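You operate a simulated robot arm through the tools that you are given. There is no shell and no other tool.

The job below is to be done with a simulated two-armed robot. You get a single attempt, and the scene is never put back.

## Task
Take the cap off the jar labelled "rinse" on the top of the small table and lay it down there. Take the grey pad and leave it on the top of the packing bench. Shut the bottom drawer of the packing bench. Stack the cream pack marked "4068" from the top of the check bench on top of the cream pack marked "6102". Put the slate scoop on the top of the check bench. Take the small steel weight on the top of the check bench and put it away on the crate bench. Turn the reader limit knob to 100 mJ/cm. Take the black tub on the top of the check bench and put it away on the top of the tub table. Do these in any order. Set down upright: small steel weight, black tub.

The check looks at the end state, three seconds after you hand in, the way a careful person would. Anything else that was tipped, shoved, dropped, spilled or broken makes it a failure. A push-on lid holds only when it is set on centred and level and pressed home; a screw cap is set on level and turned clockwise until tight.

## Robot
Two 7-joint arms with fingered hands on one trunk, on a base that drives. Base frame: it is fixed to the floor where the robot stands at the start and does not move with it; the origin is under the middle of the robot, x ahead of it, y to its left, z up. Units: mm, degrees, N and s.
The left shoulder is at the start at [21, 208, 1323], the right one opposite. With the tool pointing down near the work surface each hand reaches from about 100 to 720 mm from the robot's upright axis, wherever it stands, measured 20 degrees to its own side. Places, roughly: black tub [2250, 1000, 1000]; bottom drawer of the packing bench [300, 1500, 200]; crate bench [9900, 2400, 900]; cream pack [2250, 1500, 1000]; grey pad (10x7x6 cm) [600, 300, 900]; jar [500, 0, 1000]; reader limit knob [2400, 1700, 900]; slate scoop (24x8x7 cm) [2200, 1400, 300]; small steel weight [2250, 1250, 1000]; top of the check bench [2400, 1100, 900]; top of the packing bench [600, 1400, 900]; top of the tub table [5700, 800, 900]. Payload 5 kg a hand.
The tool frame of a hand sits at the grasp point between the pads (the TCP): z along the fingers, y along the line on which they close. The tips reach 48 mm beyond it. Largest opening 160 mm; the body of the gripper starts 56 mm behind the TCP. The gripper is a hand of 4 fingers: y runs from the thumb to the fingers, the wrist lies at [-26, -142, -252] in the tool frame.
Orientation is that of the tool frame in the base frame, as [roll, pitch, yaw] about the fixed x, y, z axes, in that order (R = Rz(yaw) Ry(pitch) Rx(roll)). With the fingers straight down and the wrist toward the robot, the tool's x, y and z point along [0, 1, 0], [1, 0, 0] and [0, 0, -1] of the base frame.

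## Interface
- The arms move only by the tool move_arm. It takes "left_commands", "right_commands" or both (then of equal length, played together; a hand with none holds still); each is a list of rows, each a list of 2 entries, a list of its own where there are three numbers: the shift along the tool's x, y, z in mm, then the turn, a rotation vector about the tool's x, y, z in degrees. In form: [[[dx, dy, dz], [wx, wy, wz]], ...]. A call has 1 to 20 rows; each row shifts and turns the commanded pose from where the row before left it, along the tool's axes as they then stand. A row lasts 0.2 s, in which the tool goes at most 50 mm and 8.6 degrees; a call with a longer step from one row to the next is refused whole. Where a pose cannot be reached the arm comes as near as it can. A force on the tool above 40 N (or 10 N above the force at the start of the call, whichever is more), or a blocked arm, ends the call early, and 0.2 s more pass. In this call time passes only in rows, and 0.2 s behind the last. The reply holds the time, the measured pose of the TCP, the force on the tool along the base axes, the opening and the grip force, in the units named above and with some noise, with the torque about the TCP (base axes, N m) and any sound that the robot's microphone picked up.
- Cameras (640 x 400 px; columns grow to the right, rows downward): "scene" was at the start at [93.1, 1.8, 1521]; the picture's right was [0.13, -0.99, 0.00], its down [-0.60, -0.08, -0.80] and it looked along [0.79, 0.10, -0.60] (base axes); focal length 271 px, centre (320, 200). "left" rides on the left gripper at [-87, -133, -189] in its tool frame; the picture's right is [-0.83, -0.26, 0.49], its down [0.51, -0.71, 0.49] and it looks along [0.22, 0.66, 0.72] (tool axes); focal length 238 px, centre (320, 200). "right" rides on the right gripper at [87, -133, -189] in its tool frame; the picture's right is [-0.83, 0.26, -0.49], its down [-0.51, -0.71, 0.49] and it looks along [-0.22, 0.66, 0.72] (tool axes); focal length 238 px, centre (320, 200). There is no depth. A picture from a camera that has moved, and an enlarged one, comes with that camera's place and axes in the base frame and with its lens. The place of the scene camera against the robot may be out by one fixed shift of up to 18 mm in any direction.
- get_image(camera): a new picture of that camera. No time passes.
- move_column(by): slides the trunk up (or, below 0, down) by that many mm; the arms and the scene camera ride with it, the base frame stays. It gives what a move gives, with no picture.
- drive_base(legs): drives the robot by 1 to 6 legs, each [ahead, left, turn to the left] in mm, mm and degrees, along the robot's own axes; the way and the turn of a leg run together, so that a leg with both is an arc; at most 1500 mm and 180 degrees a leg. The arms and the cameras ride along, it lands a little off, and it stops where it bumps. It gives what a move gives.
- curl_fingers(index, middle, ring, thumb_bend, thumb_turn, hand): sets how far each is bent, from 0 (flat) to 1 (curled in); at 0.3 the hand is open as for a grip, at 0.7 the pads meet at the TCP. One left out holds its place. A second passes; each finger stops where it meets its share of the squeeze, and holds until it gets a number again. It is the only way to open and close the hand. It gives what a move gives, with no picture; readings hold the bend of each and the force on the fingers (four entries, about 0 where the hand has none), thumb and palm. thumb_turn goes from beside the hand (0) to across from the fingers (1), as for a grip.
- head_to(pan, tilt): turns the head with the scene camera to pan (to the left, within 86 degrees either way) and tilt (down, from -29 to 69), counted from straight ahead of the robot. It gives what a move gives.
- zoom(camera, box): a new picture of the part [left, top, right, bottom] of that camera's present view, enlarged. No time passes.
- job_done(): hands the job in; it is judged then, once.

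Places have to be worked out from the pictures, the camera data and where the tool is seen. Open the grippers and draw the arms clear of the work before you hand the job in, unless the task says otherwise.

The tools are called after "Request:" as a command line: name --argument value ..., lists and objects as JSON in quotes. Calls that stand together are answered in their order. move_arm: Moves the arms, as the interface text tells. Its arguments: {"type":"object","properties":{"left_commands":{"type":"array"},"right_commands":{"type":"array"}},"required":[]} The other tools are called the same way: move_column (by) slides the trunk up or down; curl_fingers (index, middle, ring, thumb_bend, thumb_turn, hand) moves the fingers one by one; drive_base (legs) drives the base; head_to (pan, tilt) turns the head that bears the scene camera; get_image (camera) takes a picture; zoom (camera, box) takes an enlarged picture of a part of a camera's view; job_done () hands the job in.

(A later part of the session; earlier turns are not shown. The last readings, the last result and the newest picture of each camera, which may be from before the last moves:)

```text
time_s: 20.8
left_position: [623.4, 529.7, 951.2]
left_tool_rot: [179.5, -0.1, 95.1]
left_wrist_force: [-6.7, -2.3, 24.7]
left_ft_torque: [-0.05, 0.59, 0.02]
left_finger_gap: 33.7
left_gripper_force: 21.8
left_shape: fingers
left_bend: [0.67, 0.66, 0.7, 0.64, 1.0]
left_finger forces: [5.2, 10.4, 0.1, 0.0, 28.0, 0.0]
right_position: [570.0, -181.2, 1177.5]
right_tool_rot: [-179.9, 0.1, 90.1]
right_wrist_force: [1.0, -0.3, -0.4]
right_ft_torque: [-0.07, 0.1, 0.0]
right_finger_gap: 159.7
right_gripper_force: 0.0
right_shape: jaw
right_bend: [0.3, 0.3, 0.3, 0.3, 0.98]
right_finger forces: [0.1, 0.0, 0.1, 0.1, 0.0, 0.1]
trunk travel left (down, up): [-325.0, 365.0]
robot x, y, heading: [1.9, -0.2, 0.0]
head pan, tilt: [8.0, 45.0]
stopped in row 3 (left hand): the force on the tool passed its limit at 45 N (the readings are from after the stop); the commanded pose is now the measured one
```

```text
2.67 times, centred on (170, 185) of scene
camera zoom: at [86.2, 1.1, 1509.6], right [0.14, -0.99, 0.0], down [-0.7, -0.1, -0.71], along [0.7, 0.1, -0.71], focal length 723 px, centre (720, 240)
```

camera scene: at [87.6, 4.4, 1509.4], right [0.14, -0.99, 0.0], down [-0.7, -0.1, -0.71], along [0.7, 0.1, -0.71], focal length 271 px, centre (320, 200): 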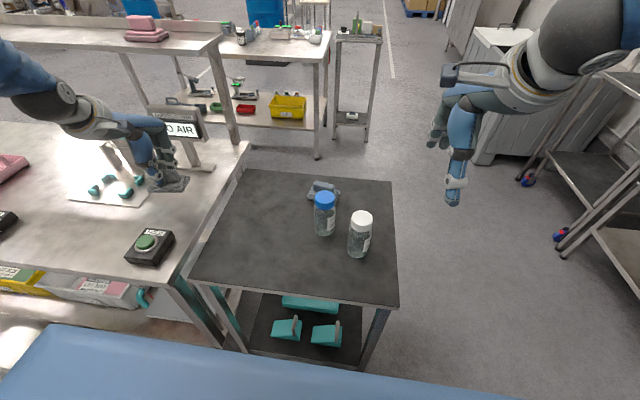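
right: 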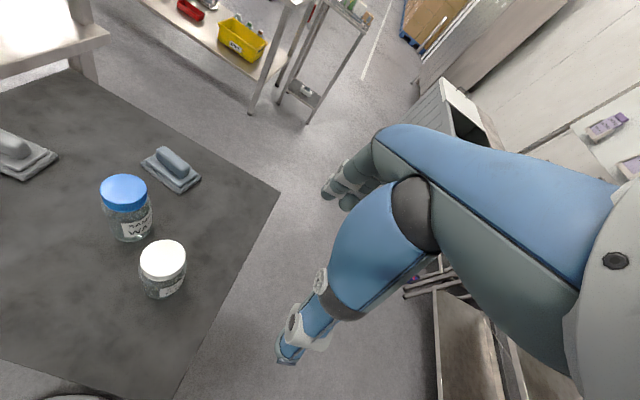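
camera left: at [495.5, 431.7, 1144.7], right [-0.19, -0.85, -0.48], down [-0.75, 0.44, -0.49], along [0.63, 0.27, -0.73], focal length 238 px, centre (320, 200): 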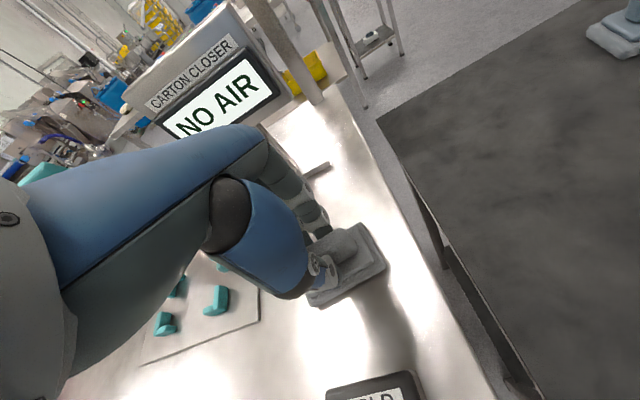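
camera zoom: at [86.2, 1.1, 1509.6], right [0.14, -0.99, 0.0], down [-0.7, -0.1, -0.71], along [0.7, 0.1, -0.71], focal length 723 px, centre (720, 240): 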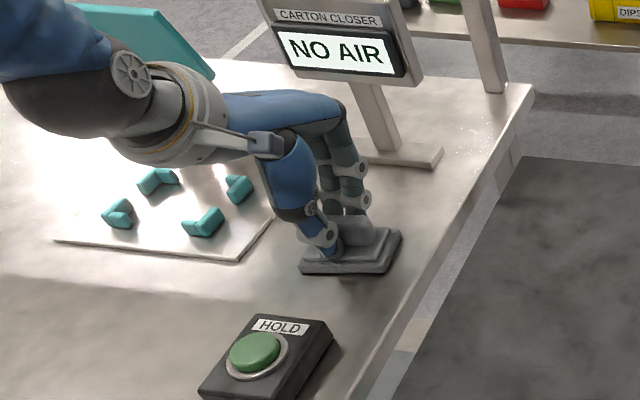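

The pad rests on the bench (contact at TCP z ≈ 951, bench top ≈ z 880). I ease the pressure, open the hand and lift.

Request:
move_arm --left_commands '[[[0, 0, -3], [0, 0, 0]]]'

Request:
curl_fingers --hand "left" --index 0.3 --middle 0.3 --ring 0.3 --thumb_bend 0.3

Request:
move_arm --left_commands '[[[0, 0, -10], [0, 0, 0]], [[0, 0, -30], [0, 0, 0]], [[0, 0, -45], [0, 0, 0]], [[0, 0, -45], [0, 0, 0]]]'

Request:
get_image --camera "scene"

Request:
get_image --camera "left"

```text
time_s: 21.2
left_position: [622.6, 529.3, 952.1]
left_tool_rot: [179.9, -0.1, 95.1]
left_wrist_force: [1.2, -0.3, 7.7]
left_ft_torque: [0.1, -0.25, -0.01]
left_finger_gap: 33.6
left_gripper_force: 17.3
left_shape: fingers
left_bend: [0.67, 0.66, 0.7, 0.64, 1.0]
left_finger forces: [5.6, 12.1, 0.0, 0.0, 16.7, 0.0]
right_position: [571.4, -180.7, 1178.5]
right_tool_rot: [179.9, 0.1, 90.0]
right_wrist_force: [0.2, 0.2, 0.6]
right_ft_torque: [0.04, 0.0, 0.02]
right_finger_gap: 159.7
right_gripper_force: 0.0
right_shape: jaw
right_bend: [0.3, 0.3, 0.3, 0.3, 0.98]
right_finger forces: [0.0, 0.0, 0.1, 0.0, 0.0, 0.0]
trunk travel left (down, up): [-325.0, 365.0]
robot x, y, heading: [-2.2, -3.5, -0.1]
head pan, tilt: [8.0, 45.0]
```

```text
time_s: 22.2
left_position: [620.8, 530.2, 951.4]
left_tool_rot: [180.0, 0.1, 95.1]
left_wrist_force: [-0.4, -0.2, 0.0]
left_ft_torque: [0.01, -0.01, 0.05]
left_finger_gap: 169.8
left_gripper_force: 0.2
left_shape: fingers
left_bend: [0.3, 0.3, 0.3, 0.3, 0.98]
left_finger forces: [0.0, 0.0, 0.0, 0.0, 0.0, 0.0]
right_position: [572.0, -180.8, 1178.4]
right_tool_rot: [-179.9, 0.0, 90.1]
right_wrist_force: [0.4, 0.2, 0.7]
right_ft_torque: [0.01, 0.03, 0.02]
right_finger_gap: 159.4
right_gripper_force: 0.0
right_shape: jaw
right_bend: [0.3, 0.3, 0.3, 0.3, 0.98]
right_finger forces: [0.0, 0.0, 0.0, 0.0, 0.0, 0.0]
trunk travel left (down, up): [-325.0, 365.0]
robot x, y, heading: [0.6, 1.5, 0.1]
head pan, tilt: [8.0, 45.0]
```

```text
time_s: 23.2
left_position: [622.2, 529.1, 1080.0]
left_tool_rot: [180.0, -0.1, 95.1]
left_wrist_force: [-1.6, -0.3, -1.0]
left_ft_torque: [0.03, -0.15, 0.06]
left_finger_gap: 170.0
left_gripper_force: 0.1
left_shape: fingers
left_bend: [0.3, 0.3, 0.3, 0.3, 0.98]
left_finger forces: [0.0, 0.0, 0.0, 0.0, 0.1, 0.0]
right_position: [571.2, -181.3, 1178.0]
right_tool_rot: [179.9, -0.1, 90.0]
right_wrist_force: [-0.9, -1.5, -0.2]
right_ft_torque: [0.06, -0.05, 0.01]
right_finger_gap: 159.5
right_gripper_force: 0.1
right_shape: jaw
right_bend: [0.3, 0.3, 0.3, 0.3, 0.98]
right_finger forces: [0.1, 0.0, 0.0, 0.1, 0.0, 0.0]
trunk travel left (down, up): [-325.0, 365.0]
robot x, y, heading: [-3.3, 1.5, 0.2]
head pan, tilt: [8.0, 45.0]
```

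```text
taken
camera scene: at [86.1, 1.0, 1509.6], right [0.14, -0.99, 0.0], down [-0.7, -0.1, -0.71], along [0.7, 0.1, -0.71], focal length 271 px, centre (320, 200)
```

scene: 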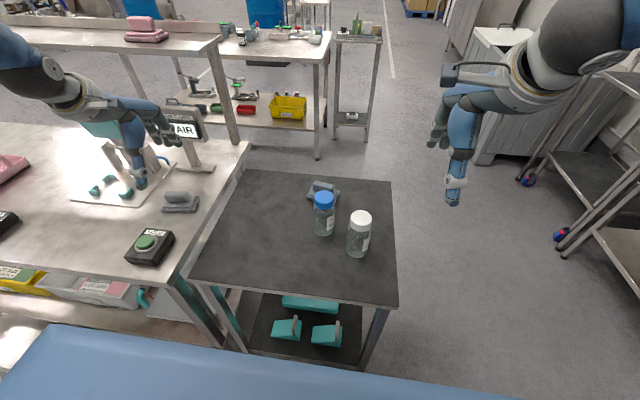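

```text
taken
camera left: at [497.6, 430.6, 1268.7], right [-0.18, -0.85, -0.49], down [-0.75, 0.44, -0.49], along [0.63, 0.28, -0.72], focal length 238 px, centre (320, 200)
```

left: 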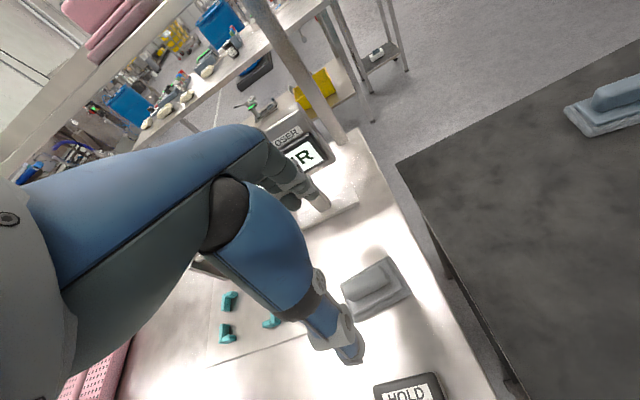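

The grey pad stands on the packing bench. Next is the rinse jar: I judge it at about [535, −31] with the cap top near z 1000. I plan to hold the jar body with the right hand from the right side (palm facing left), so I turn the right hand by 90° about its y axis, and withdraw the left hand a bit.

Request:
move_arm --right_commands '[[[0, 0, 0], [0, 8.2, 0]], [[0, 0, 0], [0, 8.2, 0]], [[0, 0, 0], [0, 8.2, 0]], [[0, 0, 0], [0, 8.2, 0]], [[0, 0, 0], [0, 8.2, 0]], [[0, 0, 0], [0, 8.2, 0]], [[0, 0, 0], [0, 8.2, 0]], [[0, 0, 0], [0, 8.2, 0]], [[0, 0, 0], [0, 8.2, 0]], [[0, 0, 0], [0, 8.2, 0]], [[0, 0, 0], [0, 5, 0]]]'

Request:
get_image --camera "right"

Request:
get_image --camera "scene"

```text
time_s: 25.8
left_position: [623.6, 528.4, 1080.1]
left_tool_rot: [179.9, -0.2, 94.9]
left_wrist_force: [0.4, 0.3, -0.2]
left_ft_torque: [0.05, -0.04, 0.02]
left_finger_gap: 169.8
left_gripper_force: 0.1
left_shape: fingers
left_bend: [0.3, 0.3, 0.3, 0.3, 0.98]
left_finger forces: [0.0, 0.1, 0.1, 0.0, 0.1, 0.0]
right_position: [567.3, -165.1, 1471.0]
right_tool_rot: [102.2, -58.7, 168.7]
right_wrist_force: [-0.6, -0.3, 0.4]
right_ft_torque: [-0.05, 0.0, -0.03]
right_finger_gap: 160.1
right_gripper_force: 0.1
right_shape: jaw
right_bend: [0.3, 0.3, 0.3, 0.3, 0.97]
right_finger forces: [0.1, 0.1, 0.1, 0.1, 0.0, 0.1]
trunk travel left (down, up): [-325.0, 365.0]
robot x, y, heading: [0.5, 0.9, 0.1]
head pan, tilt: [8.0, 45.0]
stopped in row 11 (right hand): the arm was blocked; the commanded pose is now the measured one
```

```text
taken
camera right: at [406.5, -350.6, 1499.7], right [0.64, -0.56, -0.53], down [-0.35, 0.41, -0.85], along [0.69, 0.72, 0.07], focal length 238 px, centre (320, 200)
```

right: 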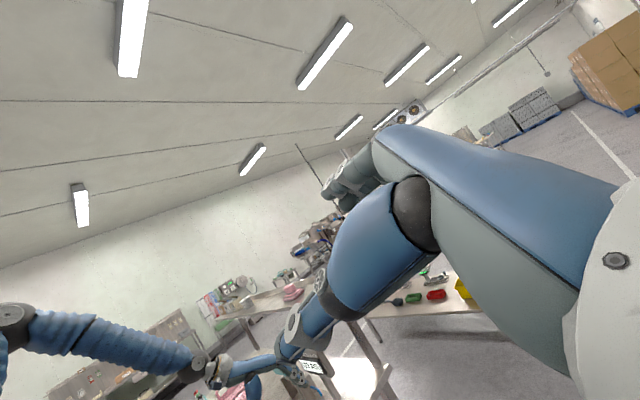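

```text
taken
camera scene: at [86.3, 0.3, 1509.4], right [0.14, -0.99, 0.0], down [-0.7, -0.1, -0.71], along [0.7, 0.1, -0.71], focal length 271 px, centre (320, 200)
```

scene: 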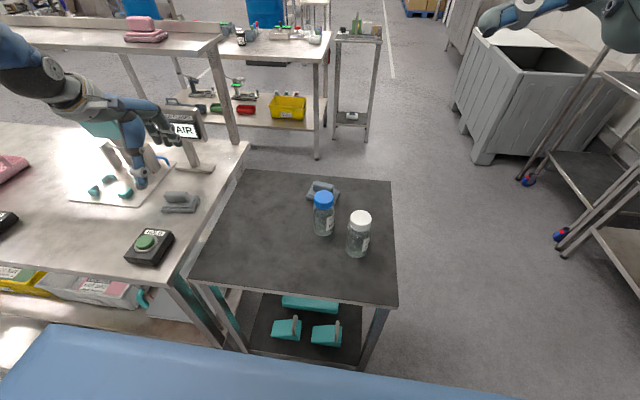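

The right arm could not take that pose (it ran into a joint limit and rose to z 1471). I turn the hand back gradually to recover a sound posture.

Request:
move_arm --right_commands '[[[0, 0, 0], [0, -8, 0]], [[0, 0, 0], [0, -8, 0]], [[0, 0, 0], [0, -8, 0]], [[0, 0, 0], [0, -8, 0]]]'

Request:
get_image --camera "scene"

```text
time_s: 27.0
left_position: [621.2, 532.1, 1078.8]
left_tool_rot: [-180.0, 0.2, 95.1]
left_wrist_force: [-1.4, 1.3, -1.3]
left_ft_torque: [-0.13, -0.2, -0.02]
left_finger_gap: 170.0
left_gripper_force: 0.0
left_shape: fingers
left_bend: [0.3, 0.3, 0.3, 0.3, 0.97]
left_finger forces: [0.0, 0.0, 0.0, 0.0, 0.0, 0.1]
right_position: [579.2, -162.4, 1219.5]
right_tool_rot: [171.2, -54.5, 99.2]
right_wrist_force: [-0.4, 2.0, 1.6]
right_ft_torque: [-0.26, 0.04, -0.04]
right_finger_gap: 159.9
right_gripper_force: 0.0
right_shape: jaw
right_bend: [0.3, 0.3, 0.3, 0.3, 0.98]
right_finger forces: [0.0, 0.0, 0.0, 0.0, 0.0, 0.0]
right hand out of reach, approached as far as the arm can: row 4
trunk travel left (down, up): [-325.0, 365.0]
robot x, y, heading: [-0.6, -0.1, 0.1]
head pan, tilt: [8.0, 45.0]
stopped in row 4 (right hand): the arm was blocked; the commanded pose is now the measured one
```

```text
taken
camera scene: at [85.3, 3.8, 1509.4], right [0.14, -0.99, 0.0], down [-0.7, -0.1, -0.71], along [0.7, 0.1, -0.71], focal length 271 px, centre (320, 200)
```

scene: 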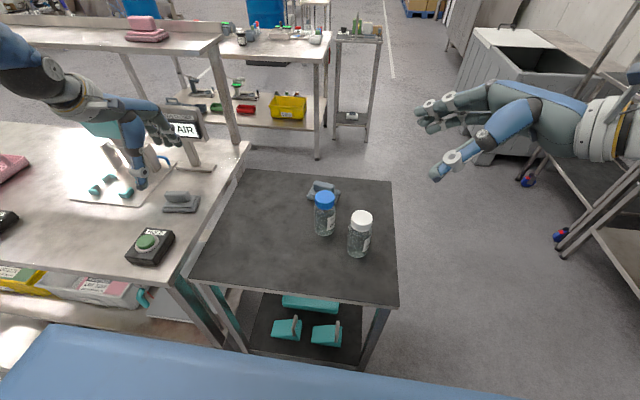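

The right hand is now tilted 55° from vertical toward the left with a good posture. I bring it to the right of the jar, over the table's right edge, and look.

Request:
move_arm --right_commands '[[[-32.7, -10.8, 15.6], [0, 0, 0]], [[-32.7, -10.8, 15.6], [0, 0, 0]], [[-32.7, -10.8, 15.6], [0, 0, 0]], [[-32.7, -10.8, 15.6], [0, 0, 0]], [[-32.7, -10.8, 15.6], [0, 0, 0]], [[-32.7, -10.8, 15.6], [0, 0, 5.3]]]'

Request:
get_image --camera "right"

Request:
get_image --camera "scene"

```text
time_s: 28.4
left_position: [623.8, 528.0, 1079.0]
left_tool_rot: [180.0, 0.0, 95.0]
left_wrist_force: [0.5, 0.8, 0.1]
left_ft_torque: [0.0, 0.02, 0.0]
left_finger_gap: 169.9
left_gripper_force: 0.0
left_shape: fingers
left_bend: [0.3, 0.3, 0.3, 0.3, 0.97]
left_finger forces: [0.0, 0.1, 0.1, 0.1, 0.0, 0.1]
right_position: [538.7, -203.1, 999.9]
right_tool_rot: [178.5, -55.2, 90.2]
right_wrist_force: [-0.3, 0.2, 0.3]
right_ft_torque: [0.01, 0.01, 0.05]
right_finger_gap: 159.7
right_gripper_force: 0.0
right_shape: jaw
right_bend: [0.3, 0.3, 0.3, 0.3, 0.97]
right_finger forces: [0.1, 0.0, 0.0, 0.1, 0.0, 0.1]
trunk travel left (down, up): [-325.0, 365.0]
robot x, y, heading: [0.5, -2.1, -0.3]
head pan, tilt: [8.0, 45.0]
```

```text
taken
camera right: at [399.8, -306.6, 1178.6], right [0.25, -0.88, -0.4], down [-0.7, 0.13, -0.71], along [0.67, 0.46, -0.58], focal length 238 px, centre (320, 200)
```

right: 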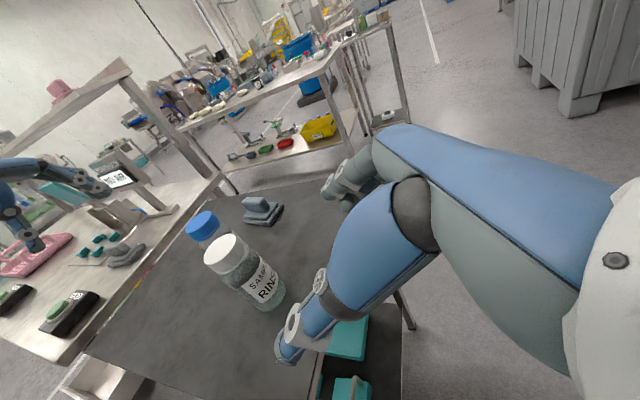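

```text
taken
camera scene: at [87.3, 1.6, 1509.5], right [0.14, -0.99, 0.0], down [-0.7, -0.1, -0.71], along [0.7, 0.1, -0.71], focal length 271 px, centre (320, 200)
```

scene: 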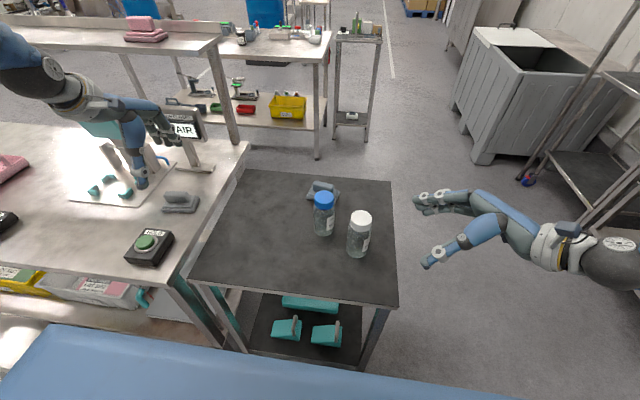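

The label reads "SAMPLE RINSE", and this posture works well. I level the hand further in small turns to see how far it goes.

Request:
move_arm --right_commands '[[[0, 0, 0], [0, 5, 0]], [[0, 0, 0], [0, 5, 0]], [[0, 0, 0], [0, 5, 0]]]'

Request:
get_image --camera "scene"

```text
time_s: 29.4
left_position: [622.7, 525.2, 1081.1]
left_tool_rot: [179.9, -0.1, 94.8]
left_wrist_force: [-0.6, -0.4, 0.7]
left_ft_torque: [0.12, -0.04, 0.03]
left_finger_gap: 169.9
left_gripper_force: 0.0
left_shape: fingers
left_bend: [0.3, 0.3, 0.3, 0.3, 0.97]
left_finger forces: [0.0, 0.0, 0.0, 0.1, 0.0, 0.0]
right_position: [608.6, -171.1, 1182.8]
right_tool_rot: [137.3, -59.5, 132.7]
right_wrist_force: [-0.9, -1.2, 0.4]
right_ft_torque: [0.08, -0.02, -0.1]
right_finger_gap: 159.8
right_gripper_force: 0.1
right_shape: jaw
right_bend: [0.3, 0.3, 0.3, 0.3, 0.97]
right_finger forces: [0.1, 0.1, 0.0, 0.0, 0.1, 0.0]
trunk travel left (down, up): [-325.0, 365.0]
robot x, y, heading: [-1.9, -1.6, 0.0]
head pan, tilt: [8.0, 45.0]
stopped in row 3 (right hand): the arm was blocked; the commanded pose is now the measured one
```

```text
taken
camera scene: at [85.5, -0.5, 1509.5], right [0.14, -0.99, 0.0], down [-0.7, -0.1, -0.71], along [0.7, 0.1, -0.71], focal length 271 px, centre (320, 200)
```

scene: 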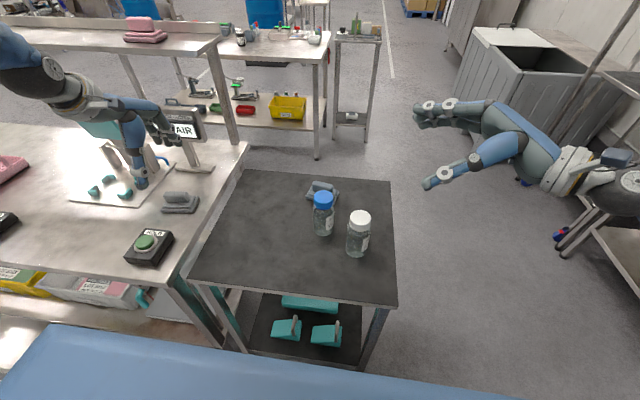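

About 35° below level is the limit for this arm; beyond it the arm swings away. I return to the good orientation (38° below level) and go back to the right of the jar.

Request:
move_arm --right_commands '[[[0, 0, 0], [1.55, -3.8, 4.9]], [[0, 0, 0], [1.55, -3.8, 4.9]], [[0, 0, 0], [1.55, -3.8, 4.9]], [[0, 0, 0], [1.55, -3.8, 4.9]]]'

```text
time_s: 30.6
left_position: [623.3, 525.8, 1082.1]
left_tool_rot: [179.9, -0.1, 94.8]
left_wrist_force: [-1.2, -1.2, 0.5]
left_ft_torque: [0.14, -0.07, 0.04]
left_finger_gap: 169.9
left_gripper_force: 0.0
left_shape: fingers
left_bend: [0.3, 0.3, 0.3, 0.3, 0.97]
left_finger forces: [0.0, 0.0, 0.0, 0.0, 0.1, 0.0]
right_position: [475.7, -122.0, 949.8]
right_tool_rot: [-139.3, -51.5, 60.5]
right_wrist_force: [-1.6, -4.5, 30.2]
right_ft_torque: [-0.06, -1.42, -0.25]
right_finger_gap: 160.0
right_gripper_force: 0.0
right_shape: jaw
right_bend: [0.3, 0.3, 0.34, 0.3, 0.97]
right_finger forces: [0.0, 0.0, 29.9, 0.0, 0.1, 0.1]
right hand out of reach, approached as far as the arm can: row 1, 2
trunk travel left (down, up): [-325.0, 365.0]
robot x, y, heading: [-0.0, 1.2, -0.2]
head pan, tilt: [8.0, 45.0]
stopped in row 4 (right hand): the force on the tool passed its limit at 70 N (the readings are from after the stop); the commanded pose is now the measured one
```

The arm swung down and the ring finger touched something at 30 N. I look at once to see what happened.

Request:
get_image --camera "scene"

Request:
get_image --camera "right"

Request:
zoom --camera "scene" --box '[280, 160, 500, 320]'

```text
taken
camera scene: at [84.0, -0.5, 1510.0], right [0.14, -0.99, 0.0], down [-0.7, -0.1, -0.71], along [0.7, 0.1, -0.71], focal length 271 px, centre (320, 200)
```

scene: 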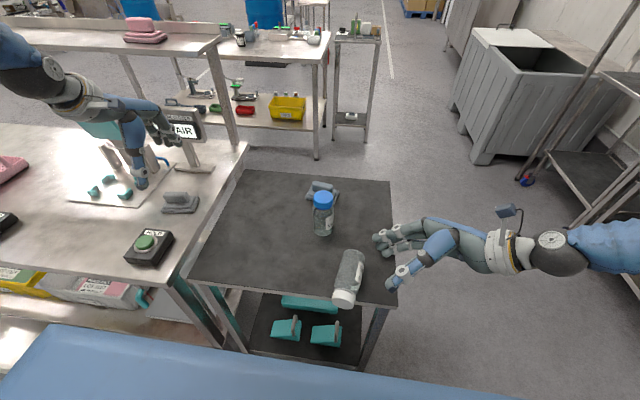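

```text
taken
camera right: at [433.8, -242.8, 1161.8], right [0.11, -0.84, -0.53], down [-0.94, 0.09, -0.34], along [0.33, 0.53, -0.78], focal length 238 px, centre (320, 200)
```

right: 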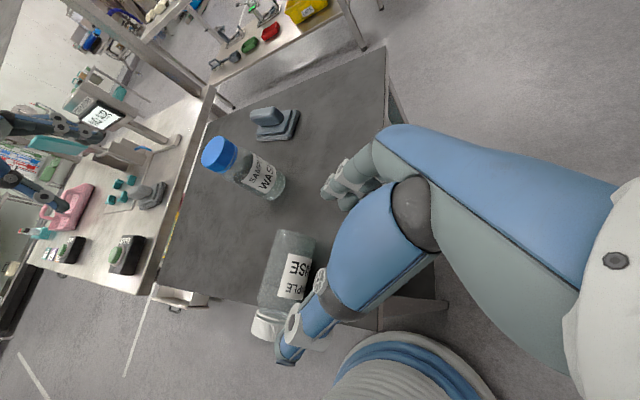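

```text
2.50 times, centred on (390, 240) of scene
camera zoom: at [84.0, -0.5, 1510.0], right [0.14, -0.99, 0.0], down [-0.7, -0.1, -0.71], along [0.7, 0.1, -0.71], focal length 678 px, centre (145, 100)
```

zoom: 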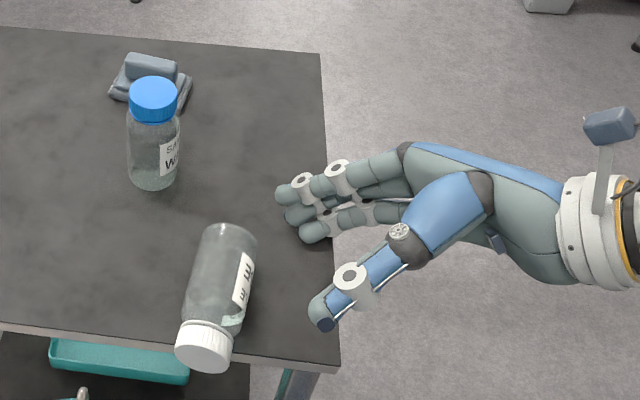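

The swing knocked the rinse jar over; it lies closed on its side with the cap toward me at the near edge. I withdraw the right hand straight back along its own axis, keeping its orientation, and then watch whether the jar stays put.

Request:
move_arm --right_commands '[[[8, -4, -15], [0, 0, 0]], [[0, 0, -25], [0, 0, 0]], [[0, 0, -30], [0, 0, 0]], [[0, 0, -30], [0, 0, 0]], [[0, 0, -30], [0, 0, 0]]]'

Request:
get_image --camera "scene"

Request:
zoom --camera "scene" --box '[280, 160, 500, 320]'

```text
time_s: 31.8
left_position: [622.9, 528.3, 1078.9]
left_tool_rot: [179.9, -0.1, 94.9]
left_wrist_force: [-0.8, -0.1, 0.4]
left_ft_torque: [0.0, -0.05, -0.02]
left_finger_gap: 169.9
left_gripper_force: 0.0
left_shape: fingers
left_bend: [0.3, 0.3, 0.3, 0.3, 0.97]
left_finger forces: [0.1, 0.0, 0.0, 0.0, 0.1, 0.0]
right_position: [509.5, -227.2, 1017.1]
right_tool_rot: [-138.8, -51.2, 60.1]
right_wrist_force: [-0.8, 0.9, 0.2]
right_ft_torque: [0.05, 0.0, -0.03]
right_finger_gap: 159.9
right_gripper_force: 0.0
right_shape: jaw
right_bend: [0.3, 0.3, 0.3, 0.3, 0.97]
right_finger forces: [0.1, 0.0, 0.1, 0.0, 0.0, 0.0]
trunk travel left (down, up): [-325.0, 365.0]
robot x, y, heading: [2.2, 4.0, -0.2]
head pan, tilt: [8.0, 45.0]
```

```text
taken
camera scene: at [87.1, 1.6, 1509.5], right [0.14, -0.99, 0.0], down [-0.7, -0.1, -0.71], along [0.7, 0.1, -0.71], focal length 271 px, centre (320, 200)
```

scene: 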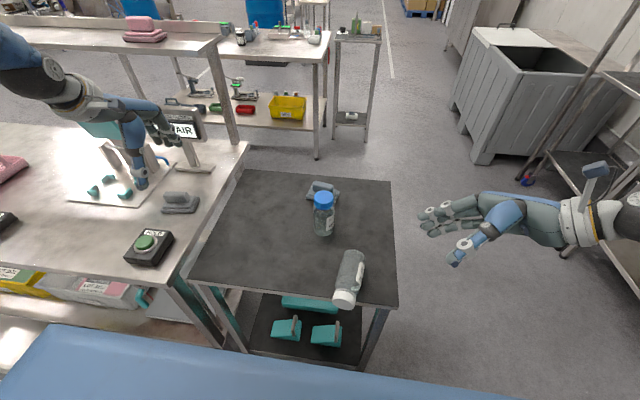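

```text
2.50 times, centred on (390, 240) of scene
camera zoom: at [87.1, 1.6, 1509.5], right [0.14, -0.99, 0.0], down [-0.7, -0.1, -0.71], along [0.7, 0.1, -0.71], focal length 678 px, centre (145, 100)
```

zoom: 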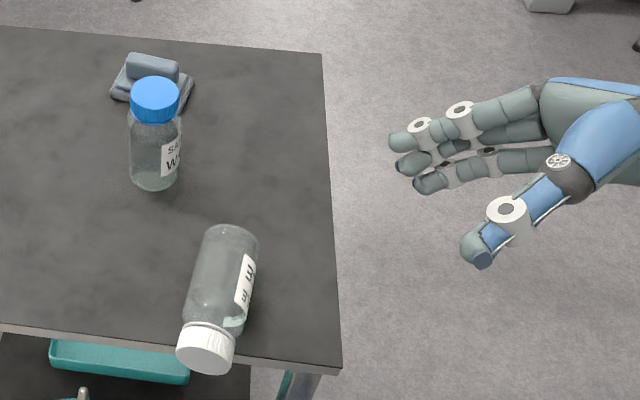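

The jar is at rest. I pull the right hand further away and restore it to a moderate tilt (45°) there, clear of everything.

Request:
move_arm --right_commands '[[[0, 0, -35], [0, 0, 0]], [[0, 0, -35], [0, 0, 0]], [[0, 0, -35], [0, 0, 0]], [[0, 0, -35], [0, 0, 0]], [[0, 0, 0], [-3.5, -2.6, -3.4]], [[0, 0, 0], [-3.5, -2.6, -3.4]], [[0, 0, 0], [-3.5, -2.6, -3.4]], [[0, 0, 0], [-3.5, -2.6, -3.4]], [[0, 0, 0], [-3.5, -2.6, -3.4]]]'

Request:
get_image --camera "scene"

```text
time_s: 33.8
left_position: [624.6, 527.4, 1077.5]
left_tool_rot: [-180.0, 0.0, 94.9]
left_wrist_force: [0.1, 0.2, -1.0]
left_ft_torque: [-0.01, -0.02, -0.02]
left_finger_gap: 169.9
left_gripper_force: 0.1
left_shape: fingers
left_bend: [0.3, 0.3, 0.3, 0.3, 0.97]
left_finger forces: [0.0, 0.1, 0.0, 0.0, 0.0, 0.0]
right_position: [551.8, -343.6, 1081.8]
right_tool_rot: [-179.8, -44.7, 90.9]
right_wrist_force: [-0.6, 0.3, 1.0]
right_ft_torque: [-0.04, -0.02, -0.03]
right_finger_gap: 159.8
right_gripper_force: 0.1
right_shape: jaw
right_bend: [0.3, 0.3, 0.3, 0.3, 0.97]
right_finger forces: [0.0, 0.1, 0.0, 0.1, 0.0, 0.0]
trunk travel left (down, up): [-325.0, 365.0]
robot x, y, heading: [-2.2, 0.9, -0.1]
head pan, tilt: [8.0, 45.0]
```

```text
taken
camera scene: at [87.1, 1.6, 1509.5], right [0.14, -0.99, 0.0], down [-0.7, -0.1, -0.71], along [0.7, 0.1, -0.71], focal length 271 px, centre (320, 200)
```

scene: 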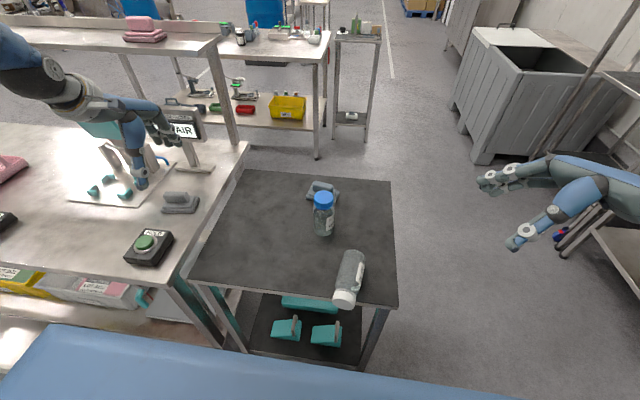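

The right hand is parked in a sound pose. Now the left hand goes above the lying jar and turns 80° clockwise, so that thumb and fingers can straddle the cap; I do this well above everything.

Request:
move_arm --left_commands '[[[0, 0, -40], [0, 0, 0]], [[0, 0, -40], [0, 0, 0]], [[-45, -23, 0], [0, 0, 0]], [[-45, -23, 0], [0, 0, 0]], [[-45, -23, 0], [0, 0, 0]], [[-45, -23, 0], [0, 0, 0]], [[-45, -23, 0], [0, 0, 0]], [[-45, -23, 0], [0, 0, 0]], [[-45, -23, 0], [0, 0, 0]], [[-45, -23, 0], [0, 0, 0]], [[-45, -23, 0], [0, 0, 0]]]'

Request:
move_arm --left_commands '[[[0, 0, 0], [0, 0, 8]], [[0, 0, 0], [0, 0, 8]], [[0, 0, 0], [0, 0, 8]], [[0, 0, 0], [0, 0, 8]], [[0, 0, 0], [0, 0, 8]], [[0, 0, 0], [0, 0, 8]], [[0, 0, 0], [0, 0, 8]]]'

Request:
get_image --camera "scene"

Request:
get_image --camera "left"

```text
refused: row 3 steps farther than a row can; nothing moved
```

```text
time_s: 35.4
left_position: [624.5, 528.1, 1078.1]
left_tool_rot: [-180.0, 0.0, 38.7]
left_wrist_force: [-0.2, -0.9, 0.4]
left_ft_torque: [0.01, 0.05, -0.02]
left_finger_gap: 170.2
left_gripper_force: 0.1
left_shape: fingers
left_bend: [0.3, 0.3, 0.3, 0.3, 0.97]
left_finger forces: [0.0, 0.0, 0.0, 0.0, 0.0, 0.1]
right_position: [550.3, -342.9, 1081.8]
right_tool_rot: [-179.6, -44.8, 90.9]
right_wrist_force: [0.2, -0.8, -0.4]
right_ft_torque: [0.04, 0.05, 0.04]
right_finger_gap: 160.0
right_gripper_force: 0.0
right_shape: jaw
right_bend: [0.3, 0.3, 0.3, 0.3, 0.97]
right_finger forces: [0.0, 0.0, 0.0, 0.0, 0.1, 0.0]
trunk travel left (down, up): [-325.0, 365.0]
robot x, y, heading: [-1.1, -0.6, -0.2]
head pan, tilt: [8.0, 45.0]
```

```text
taken
camera scene: at [88.2, 1.8, 1509.4], right [0.14, -0.99, 0.0], down [-0.7, -0.1, -0.71], along [0.7, 0.1, -0.71], focal length 271 px, centre (320, 200)
```

scene: 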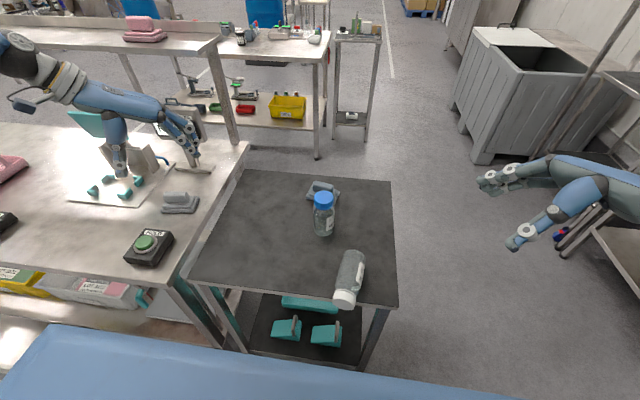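

```text
taken
camera left: at [474.3, 576.5, 1267.3], right [-0.81, -0.32, -0.49], down [-0.05, 0.87, -0.49], along [0.58, -0.37, -0.72], focal length 238 px, centre (320, 200)
```

left: 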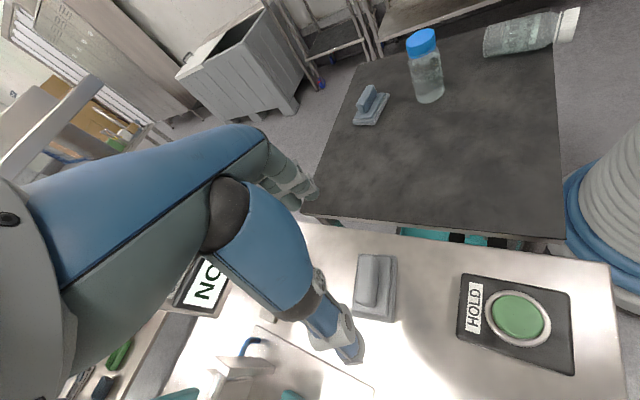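

The first call was refused as too long, so the hand only turned in place. I check that the sign beside the hand was not touched.

Request:
zoom --camera "scene" --box '[60, 90, 260, 220]'

```text
3.08 times, centred on (160, 155) of scene
camera zoom: at [88.2, 1.8, 1509.4], right [0.14, -0.99, 0.0], down [-0.7, -0.1, -0.71], along [0.7, 0.1, -0.71], focal length 834 px, centre (812, 338)
```

zoom: 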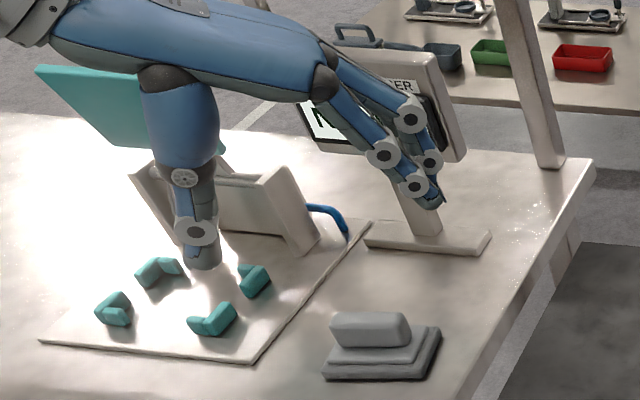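

The sign stands where it was. Now I raise the left hand and carry it over to above the lying jar.

Request:
move_arm --left_commands '[[[0, 0, -40], [0, 0, 0]], [[0, 0, -40], [0, 0, 0]], [[-40.3, 22.4, 0], [0, 0, 0]], [[-40.3, 22.4, 0], [0, 0, 0]], [[-40.3, 22.4, 0], [0, 0, 0]], [[-40.3, 22.4, 0], [0, 0, 0]], [[-40.3, 22.4, 0], [0, 0, 0]], [[-40.3, 22.4, 0], [0, 0, 0]], [[-40.3, 22.4, 0], [0, 0, 0]], [[-40.3, 22.4, 0], [0, 0, 0]], [[-40.3, 22.4, 0], [0, 0, 0]], [[-40.3, 22.4, 0], [0, 0, 0]], [[0, 0, 0], [0, 0, 7.9]], [[0, 0, 0], [0, 0, 7.9]], [[0, 0, 0], [0, 0, 7.9]], [[0, 0, 0], [0, 0, 7.9]], [[0, 0, 0], [0, 0, 7.9]], [[0, 0, 0], [0, 0, 7.9]]]'

Request:
get_image --camera "left"

Request:
get_image --camera "scene"

```text
time_s: 39.2
left_position: [451.3, 100.9, 1158.4]
left_tool_rot: [-180.0, 0.1, -8.5]
left_wrist_force: [1.0, 0.0, 0.7]
left_ft_torque: [-0.01, 0.06, 0.01]
left_finger_gap: 170.3
left_gripper_force: 0.1
left_shape: fingers
left_bend: [0.3, 0.3, 0.3, 0.3, 0.97]
left_finger forces: [0.0, 0.0, 0.0, 0.0, 0.1, 0.1]
right_position: [551.0, -343.1, 1080.4]
right_tool_rot: [-179.5, -44.8, 90.8]
right_wrist_force: [0.6, 0.0, 0.5]
right_ft_torque: [-0.02, 0.03, 0.04]
right_finger_gap: 159.8
right_gripper_force: 0.0
right_shape: jaw
right_bend: [0.3, 0.3, 0.3, 0.3, 0.97]
right_finger forces: [0.1, 0.1, 0.0, 0.1, 0.0, 0.0]
trunk travel left (down, up): [-325.0, 365.0]
robot x, y, heading: [0.7, 1.5, -0.1]
head pan, tilt: [8.0, 45.0]
```

```text
taken
camera left: at [386.7, 244.5, 1347.4], right [-0.79, 0.38, -0.49], down [0.61, 0.63, -0.49], along [0.12, -0.68, -0.72], focal length 238 px, centre (320, 200)
```

left: 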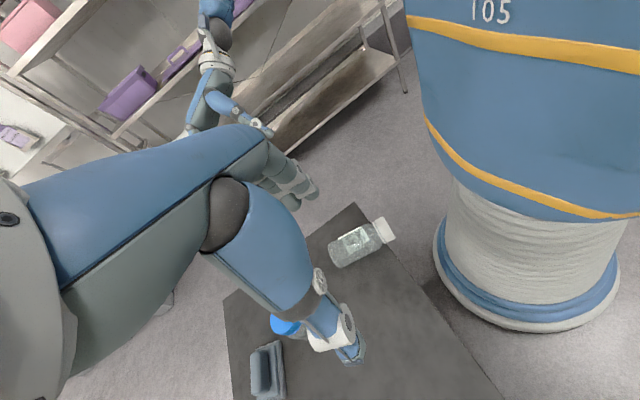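

```text
taken
camera scene: at [88.3, 1.8, 1509.4], right [0.14, -0.99, 0.0], down [-0.7, -0.1, -0.71], along [0.7, 0.1, -0.71], focal length 271 px, centre (320, 200)
```

scene: 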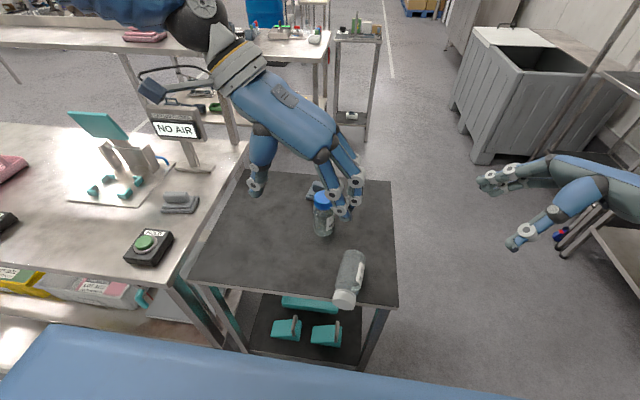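

The left hand reached the pose well. I zoom on the lying jar to place it precisely.

Request:
zoom --camera "left" --box '[300, 190, 440, 300]'

Request:
zoom --camera "scene" --box '[300, 230, 410, 320]'

```text
3.64 times, centred on (370, 245) of left
camera zoom: at [386.7, 244.5, 1347.4], right [-0.79, 0.38, -0.49], down [0.61, 0.63, -0.49], along [0.12, -0.68, -0.72], focal length 867 px, centre (138, 36)
```

zoom: 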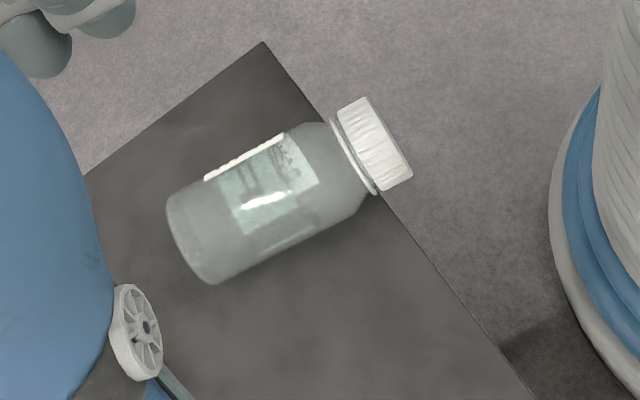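

```text
4.44 times, centred on (355, 275) of scene
camera zoom: at [88.3, 1.8, 1509.4], right [0.14, -0.99, 0.0], down [-0.7, -0.1, -0.71], along [0.7, 0.1, -0.71], focal length 1205 px, centre (164, -133)
```

zoom: 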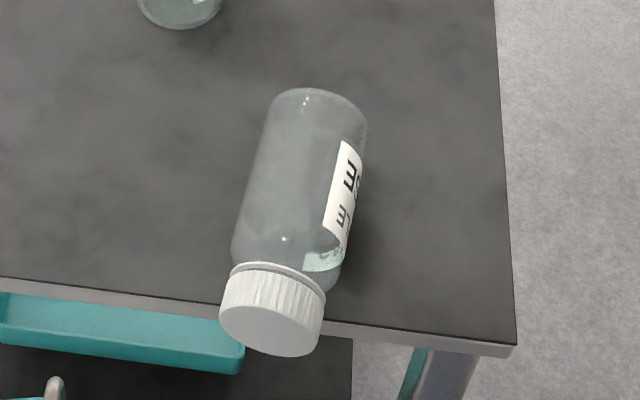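

From two views the jar's axis runs from the base at [499, −23] to the cap at [377, −4], z ≈ 892, with the cap just past the table's near edge (x ≈ 391). I bring the left hand over the cap and partly down, then check.

Request:
move_arm --left_commands '[[[-19.2, 38.3, 0], [0, 0, 0]], [[-19.2, 38.3, 0], [0, 0, 0]], [[-19.2, 38.3, 0], [0, 0, 0]], [[0, 0, 40], [0, 0, 0]], [[0, 0, 40], [0, 0, 0]], [[0, 0, 40], [0, 0, 0]], [[0, 0, 40], [0, 0, 0]]]'

Request:
get_image --camera "left"

Request:
get_image --camera "scene"

```text
time_s: 40.8
left_position: [375.6, -3.9, 998.1]
left_tool_rot: [-180.0, 0.0, -8.5]
left_wrist_force: [0.8, -0.1, 0.2]
left_ft_torque: [0.03, 0.09, -0.01]
left_finger_gap: 170.0
left_gripper_force: 0.1
left_shape: fingers
left_bend: [0.3, 0.3, 0.3, 0.3, 0.97]
left_finger forces: [0.0, 0.0, 0.0, 0.0, 0.1, 0.0]
right_position: [551.6, -344.0, 1079.4]
right_tool_rot: [-179.5, -44.8, 90.9]
right_wrist_force: [0.8, 0.8, -1.0]
right_ft_torque: [0.02, 0.04, 0.04]
right_finger_gap: 159.9
right_gripper_force: 0.0
right_shape: jaw
right_bend: [0.3, 0.3, 0.3, 0.3, 0.97]
right_finger forces: [0.0, 0.0, 0.1, 0.0, 0.1, 0.1]
trunk travel left (down, up): [-325.0, 365.0]
robot x, y, heading: [3.2, 2.9, 0.0]
head pan, tilt: [8.0, 45.0]
```

```text
taken
camera left: at [309.3, 140.1, 1186.2], right [-0.79, 0.38, -0.49], down [0.61, 0.63, -0.49], along [0.12, -0.68, -0.72], focal length 238 px, centre (320, 200)
```

left: 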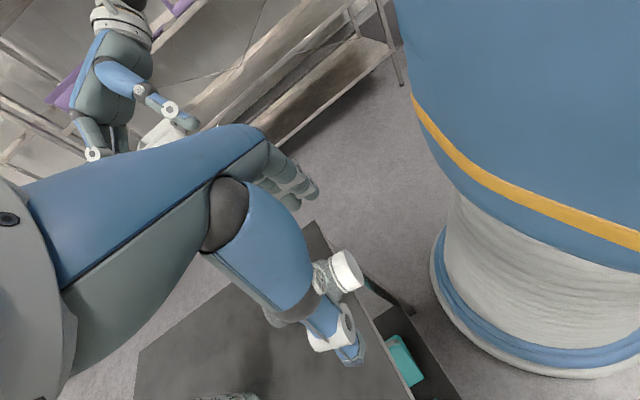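

```text
taken
camera scene: at [88.4, 1.3, 1509.3], right [0.14, -0.99, 0.0], down [-0.7, -0.1, -0.71], along [0.7, 0.1, -0.71], focal length 271 px, centre (320, 200)
```

scene: 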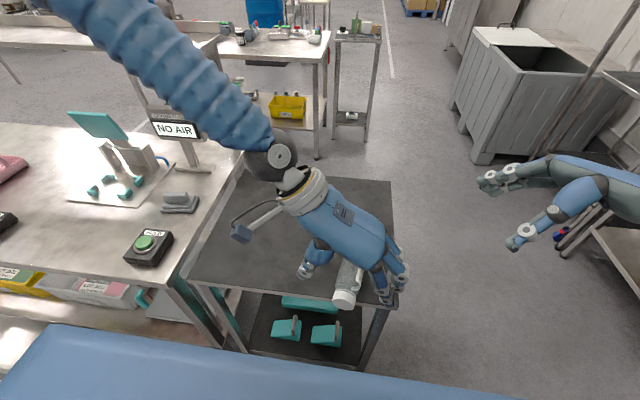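

The cap lies within 5 mm of the TCP axis. I descend so that the fingertips flank the cap.

Request:
move_arm --left_commands '[[[2, 0, 30], [0, 0, 0]], [[0, 0, 30], [0, 0, 0]], [[0, 0, 15], [0, 0, 0]], [[0, 0, 10], [0, 0, 0]]]'

Request:
get_image --camera "left"

Request:
zoom --camera "scene" --box '[270, 210, 420, 330]'

```text
time_s: 41.8
left_position: [379.1, -4.3, 913.9]
left_tool_rot: [-179.9, 0.0, -8.5]
left_wrist_force: [0.7, 0.4, 0.6]
left_ft_torque: [0.01, 0.0, -0.03]
left_finger_gap: 170.3
left_gripper_force: 0.1
left_shape: fingers
left_bend: [0.3, 0.3, 0.3, 0.3, 0.97]
left_finger forces: [0.0, 0.0, 0.0, 0.0, 0.0, 0.1]
right_position: [550.4, -344.2, 1081.3]
right_tool_rot: [-179.7, -44.9, 90.9]
right_wrist_force: [0.1, -0.1, 1.0]
right_ft_torque: [-0.02, 0.02, 0.03]
right_finger_gap: 159.8
right_gripper_force: 0.1
right_shape: jaw
right_bend: [0.3, 0.3, 0.3, 0.3, 0.97]
right_finger forces: [0.1, 0.1, 0.0, 0.0, 0.0, 0.0]
trunk travel left (down, up): [-325.0, 365.0]
robot x, y, heading: [1.3, -4.0, 0.2]
head pan, tilt: [8.0, 45.0]
```

```text
taken
camera left: at [312.9, 138.7, 1102.3], right [-0.79, 0.38, -0.49], down [0.6, 0.63, -0.49], along [0.12, -0.68, -0.72], focal length 238 px, centre (320, 200)
```

left: 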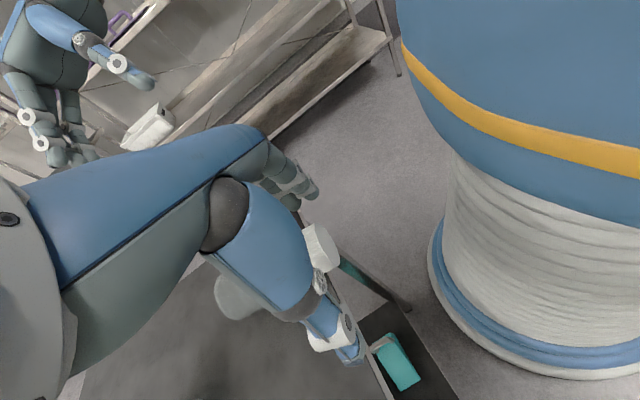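

```text
3.33 times, centred on (345, 270) of scene
camera zoom: at [87.6, 1.4, 1509.4], right [0.14, -0.99, 0.0], down [-0.7, -0.1, -0.71], along [0.7, 0.1, -0.71], focal length 904 px, centre (237, -33)
```

zoom: 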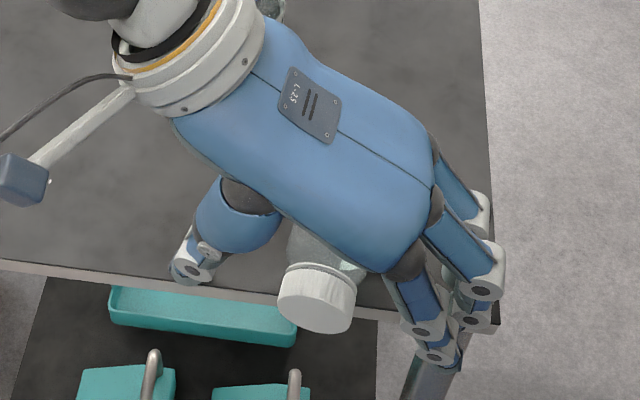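

Thumb and middle finger are on either side of the cap. I close only these two, so that the jar can swing upright about this pinch when I lift.

Request:
curl_fingers --hand "left" --index 0.2 --middle 0.72 --ring 0.2 --thumb_bend 0.68 --thumb_turn 1.0

Request:
get_image --camera "left"

Request:
zoom --camera "scene" --box '[270, 210, 420, 330]'

```text
time_s: 42.8
left_position: [378.8, -5.0, 913.1]
left_tool_rot: [-179.9, 0.2, -8.5]
left_wrist_force: [-0.5, -0.6, -1.4]
left_ft_torque: [-0.07, 0.06, -0.12]
left_finger_gap: 125.8
left_gripper_force: 7.1
left_shape: fingers
left_bend: [0.2, 0.56, 0.2, 0.65, 1.0]
left_finger forces: [0.0, 7.4, 0.1, 0.1, 7.0, 0.1]
right_position: [550.5, -343.3, 1079.4]
right_tool_rot: [-179.6, -44.8, 90.7]
right_wrist_force: [-0.7, 0.8, -0.2]
right_ft_torque: [0.02, 0.01, 0.0]
right_finger_gap: 159.9
right_gripper_force: 0.1
right_shape: jaw
right_bend: [0.3, 0.3, 0.3, 0.3, 0.97]
right_finger forces: [0.0, 0.0, 0.0, 0.1, 0.0, 0.1]
trunk travel left (down, up): [-325.0, 365.0]
robot x, y, heading: [1.4, -0.4, 0.1]
head pan, tilt: [8.0, 45.0]
```

```text
taken
camera left: at [312.8, 138.8, 1102.5], right [-0.79, 0.38, -0.49], down [0.6, 0.63, -0.49], along [0.12, -0.68, -0.72], focal length 238 px, centre (320, 200)
```

left: 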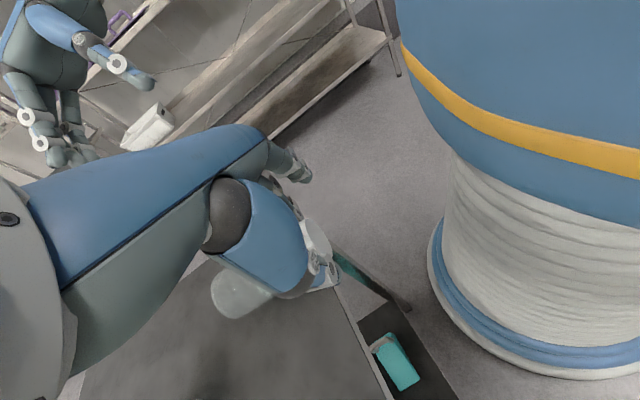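

```text
3.33 times, centred on (345, 270) of scene
camera zoom: at [87.7, 1.5, 1509.4], right [0.14, -0.99, 0.0], down [-0.7, -0.1, -0.71], along [0.7, 0.1, -0.71], focal length 904 px, centre (237, -33)
```

zoom: 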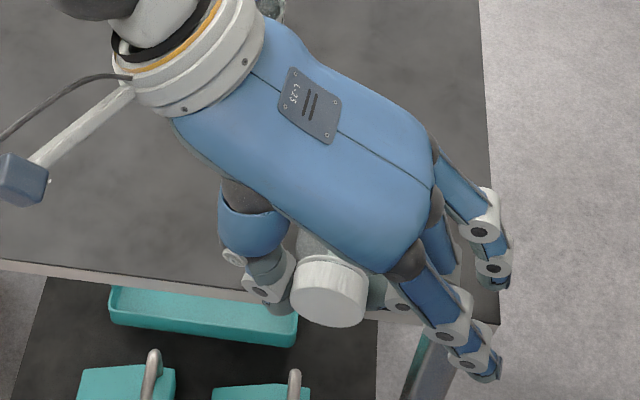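

Thumb and middle finger hold the cap with 7 N. I squeeze a little more before lifting.

Request:
curl_fingers --hand "left" --middle 0.95 --thumb_bend 0.9

```text
time_s: 43.8
left_position: [378.3, -5.2, 914.6]
left_tool_rot: [179.9, 0.0, -8.4]
left_wrist_force: [-0.7, -0.4, -3.1]
left_ft_torque: [0.0, 0.21, 0.03]
left_finger_gap: 67.5
left_gripper_force: 19.1
left_shape: fingers
left_bend: [0.2, 0.8, 0.2, 0.89, 1.0]
left_finger forces: [0.0, 26.6, 0.0, 0.1, 11.6, 0.1]
right_position: [550.1, -343.9, 1080.5]
right_tool_rot: [-179.5, -44.8, 90.8]
right_wrist_force: [-0.3, 0.1, 0.3]
right_ft_torque: [-0.04, -0.01, -0.03]
right_finger_gap: 160.0
right_gripper_force: 0.0
right_shape: jaw
right_bend: [0.3, 0.3, 0.3, 0.3, 0.97]
right_finger forces: [0.1, 0.0, 0.0, 0.0, 0.0, 0.0]
trunk travel left (down, up): [-325.0, 365.0]
robot x, y, heading: [-3.2, 0.7, -0.0]
head pan, tilt: [8.0, 45.0]
```

The bends grew a lot, so the fingers may have slipped around the cap. I look.

Request:
get_image --camera "left"

Request:
zoom --camera "scene" --box '[270, 210, 420, 330]'

```text
taken
camera left: at [312.7, 138.6, 1102.7], right [-0.79, 0.38, -0.49], down [0.61, 0.63, -0.49], along [0.12, -0.68, -0.72], focal length 238 px, centre (320, 200)
```

left: 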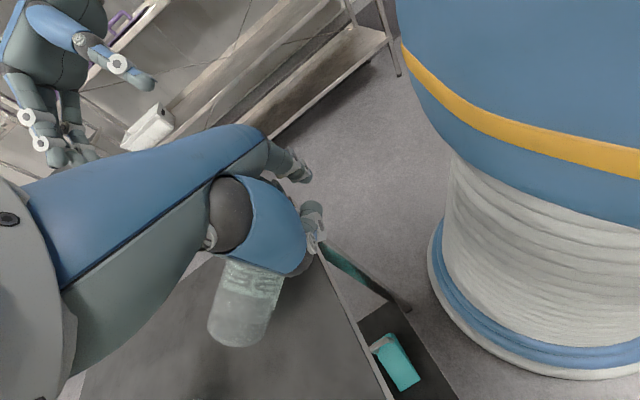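

```text
3.33 times, centred on (345, 270) of scene
camera zoom: at [87.5, 1.4, 1509.4], right [0.14, -0.99, 0.0], down [-0.7, -0.1, -0.71], along [0.7, 0.1, -0.71], focal length 904 px, centre (237, -33)
```

zoom: 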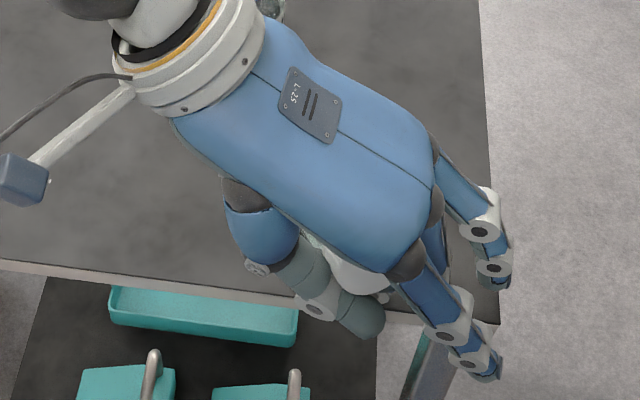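

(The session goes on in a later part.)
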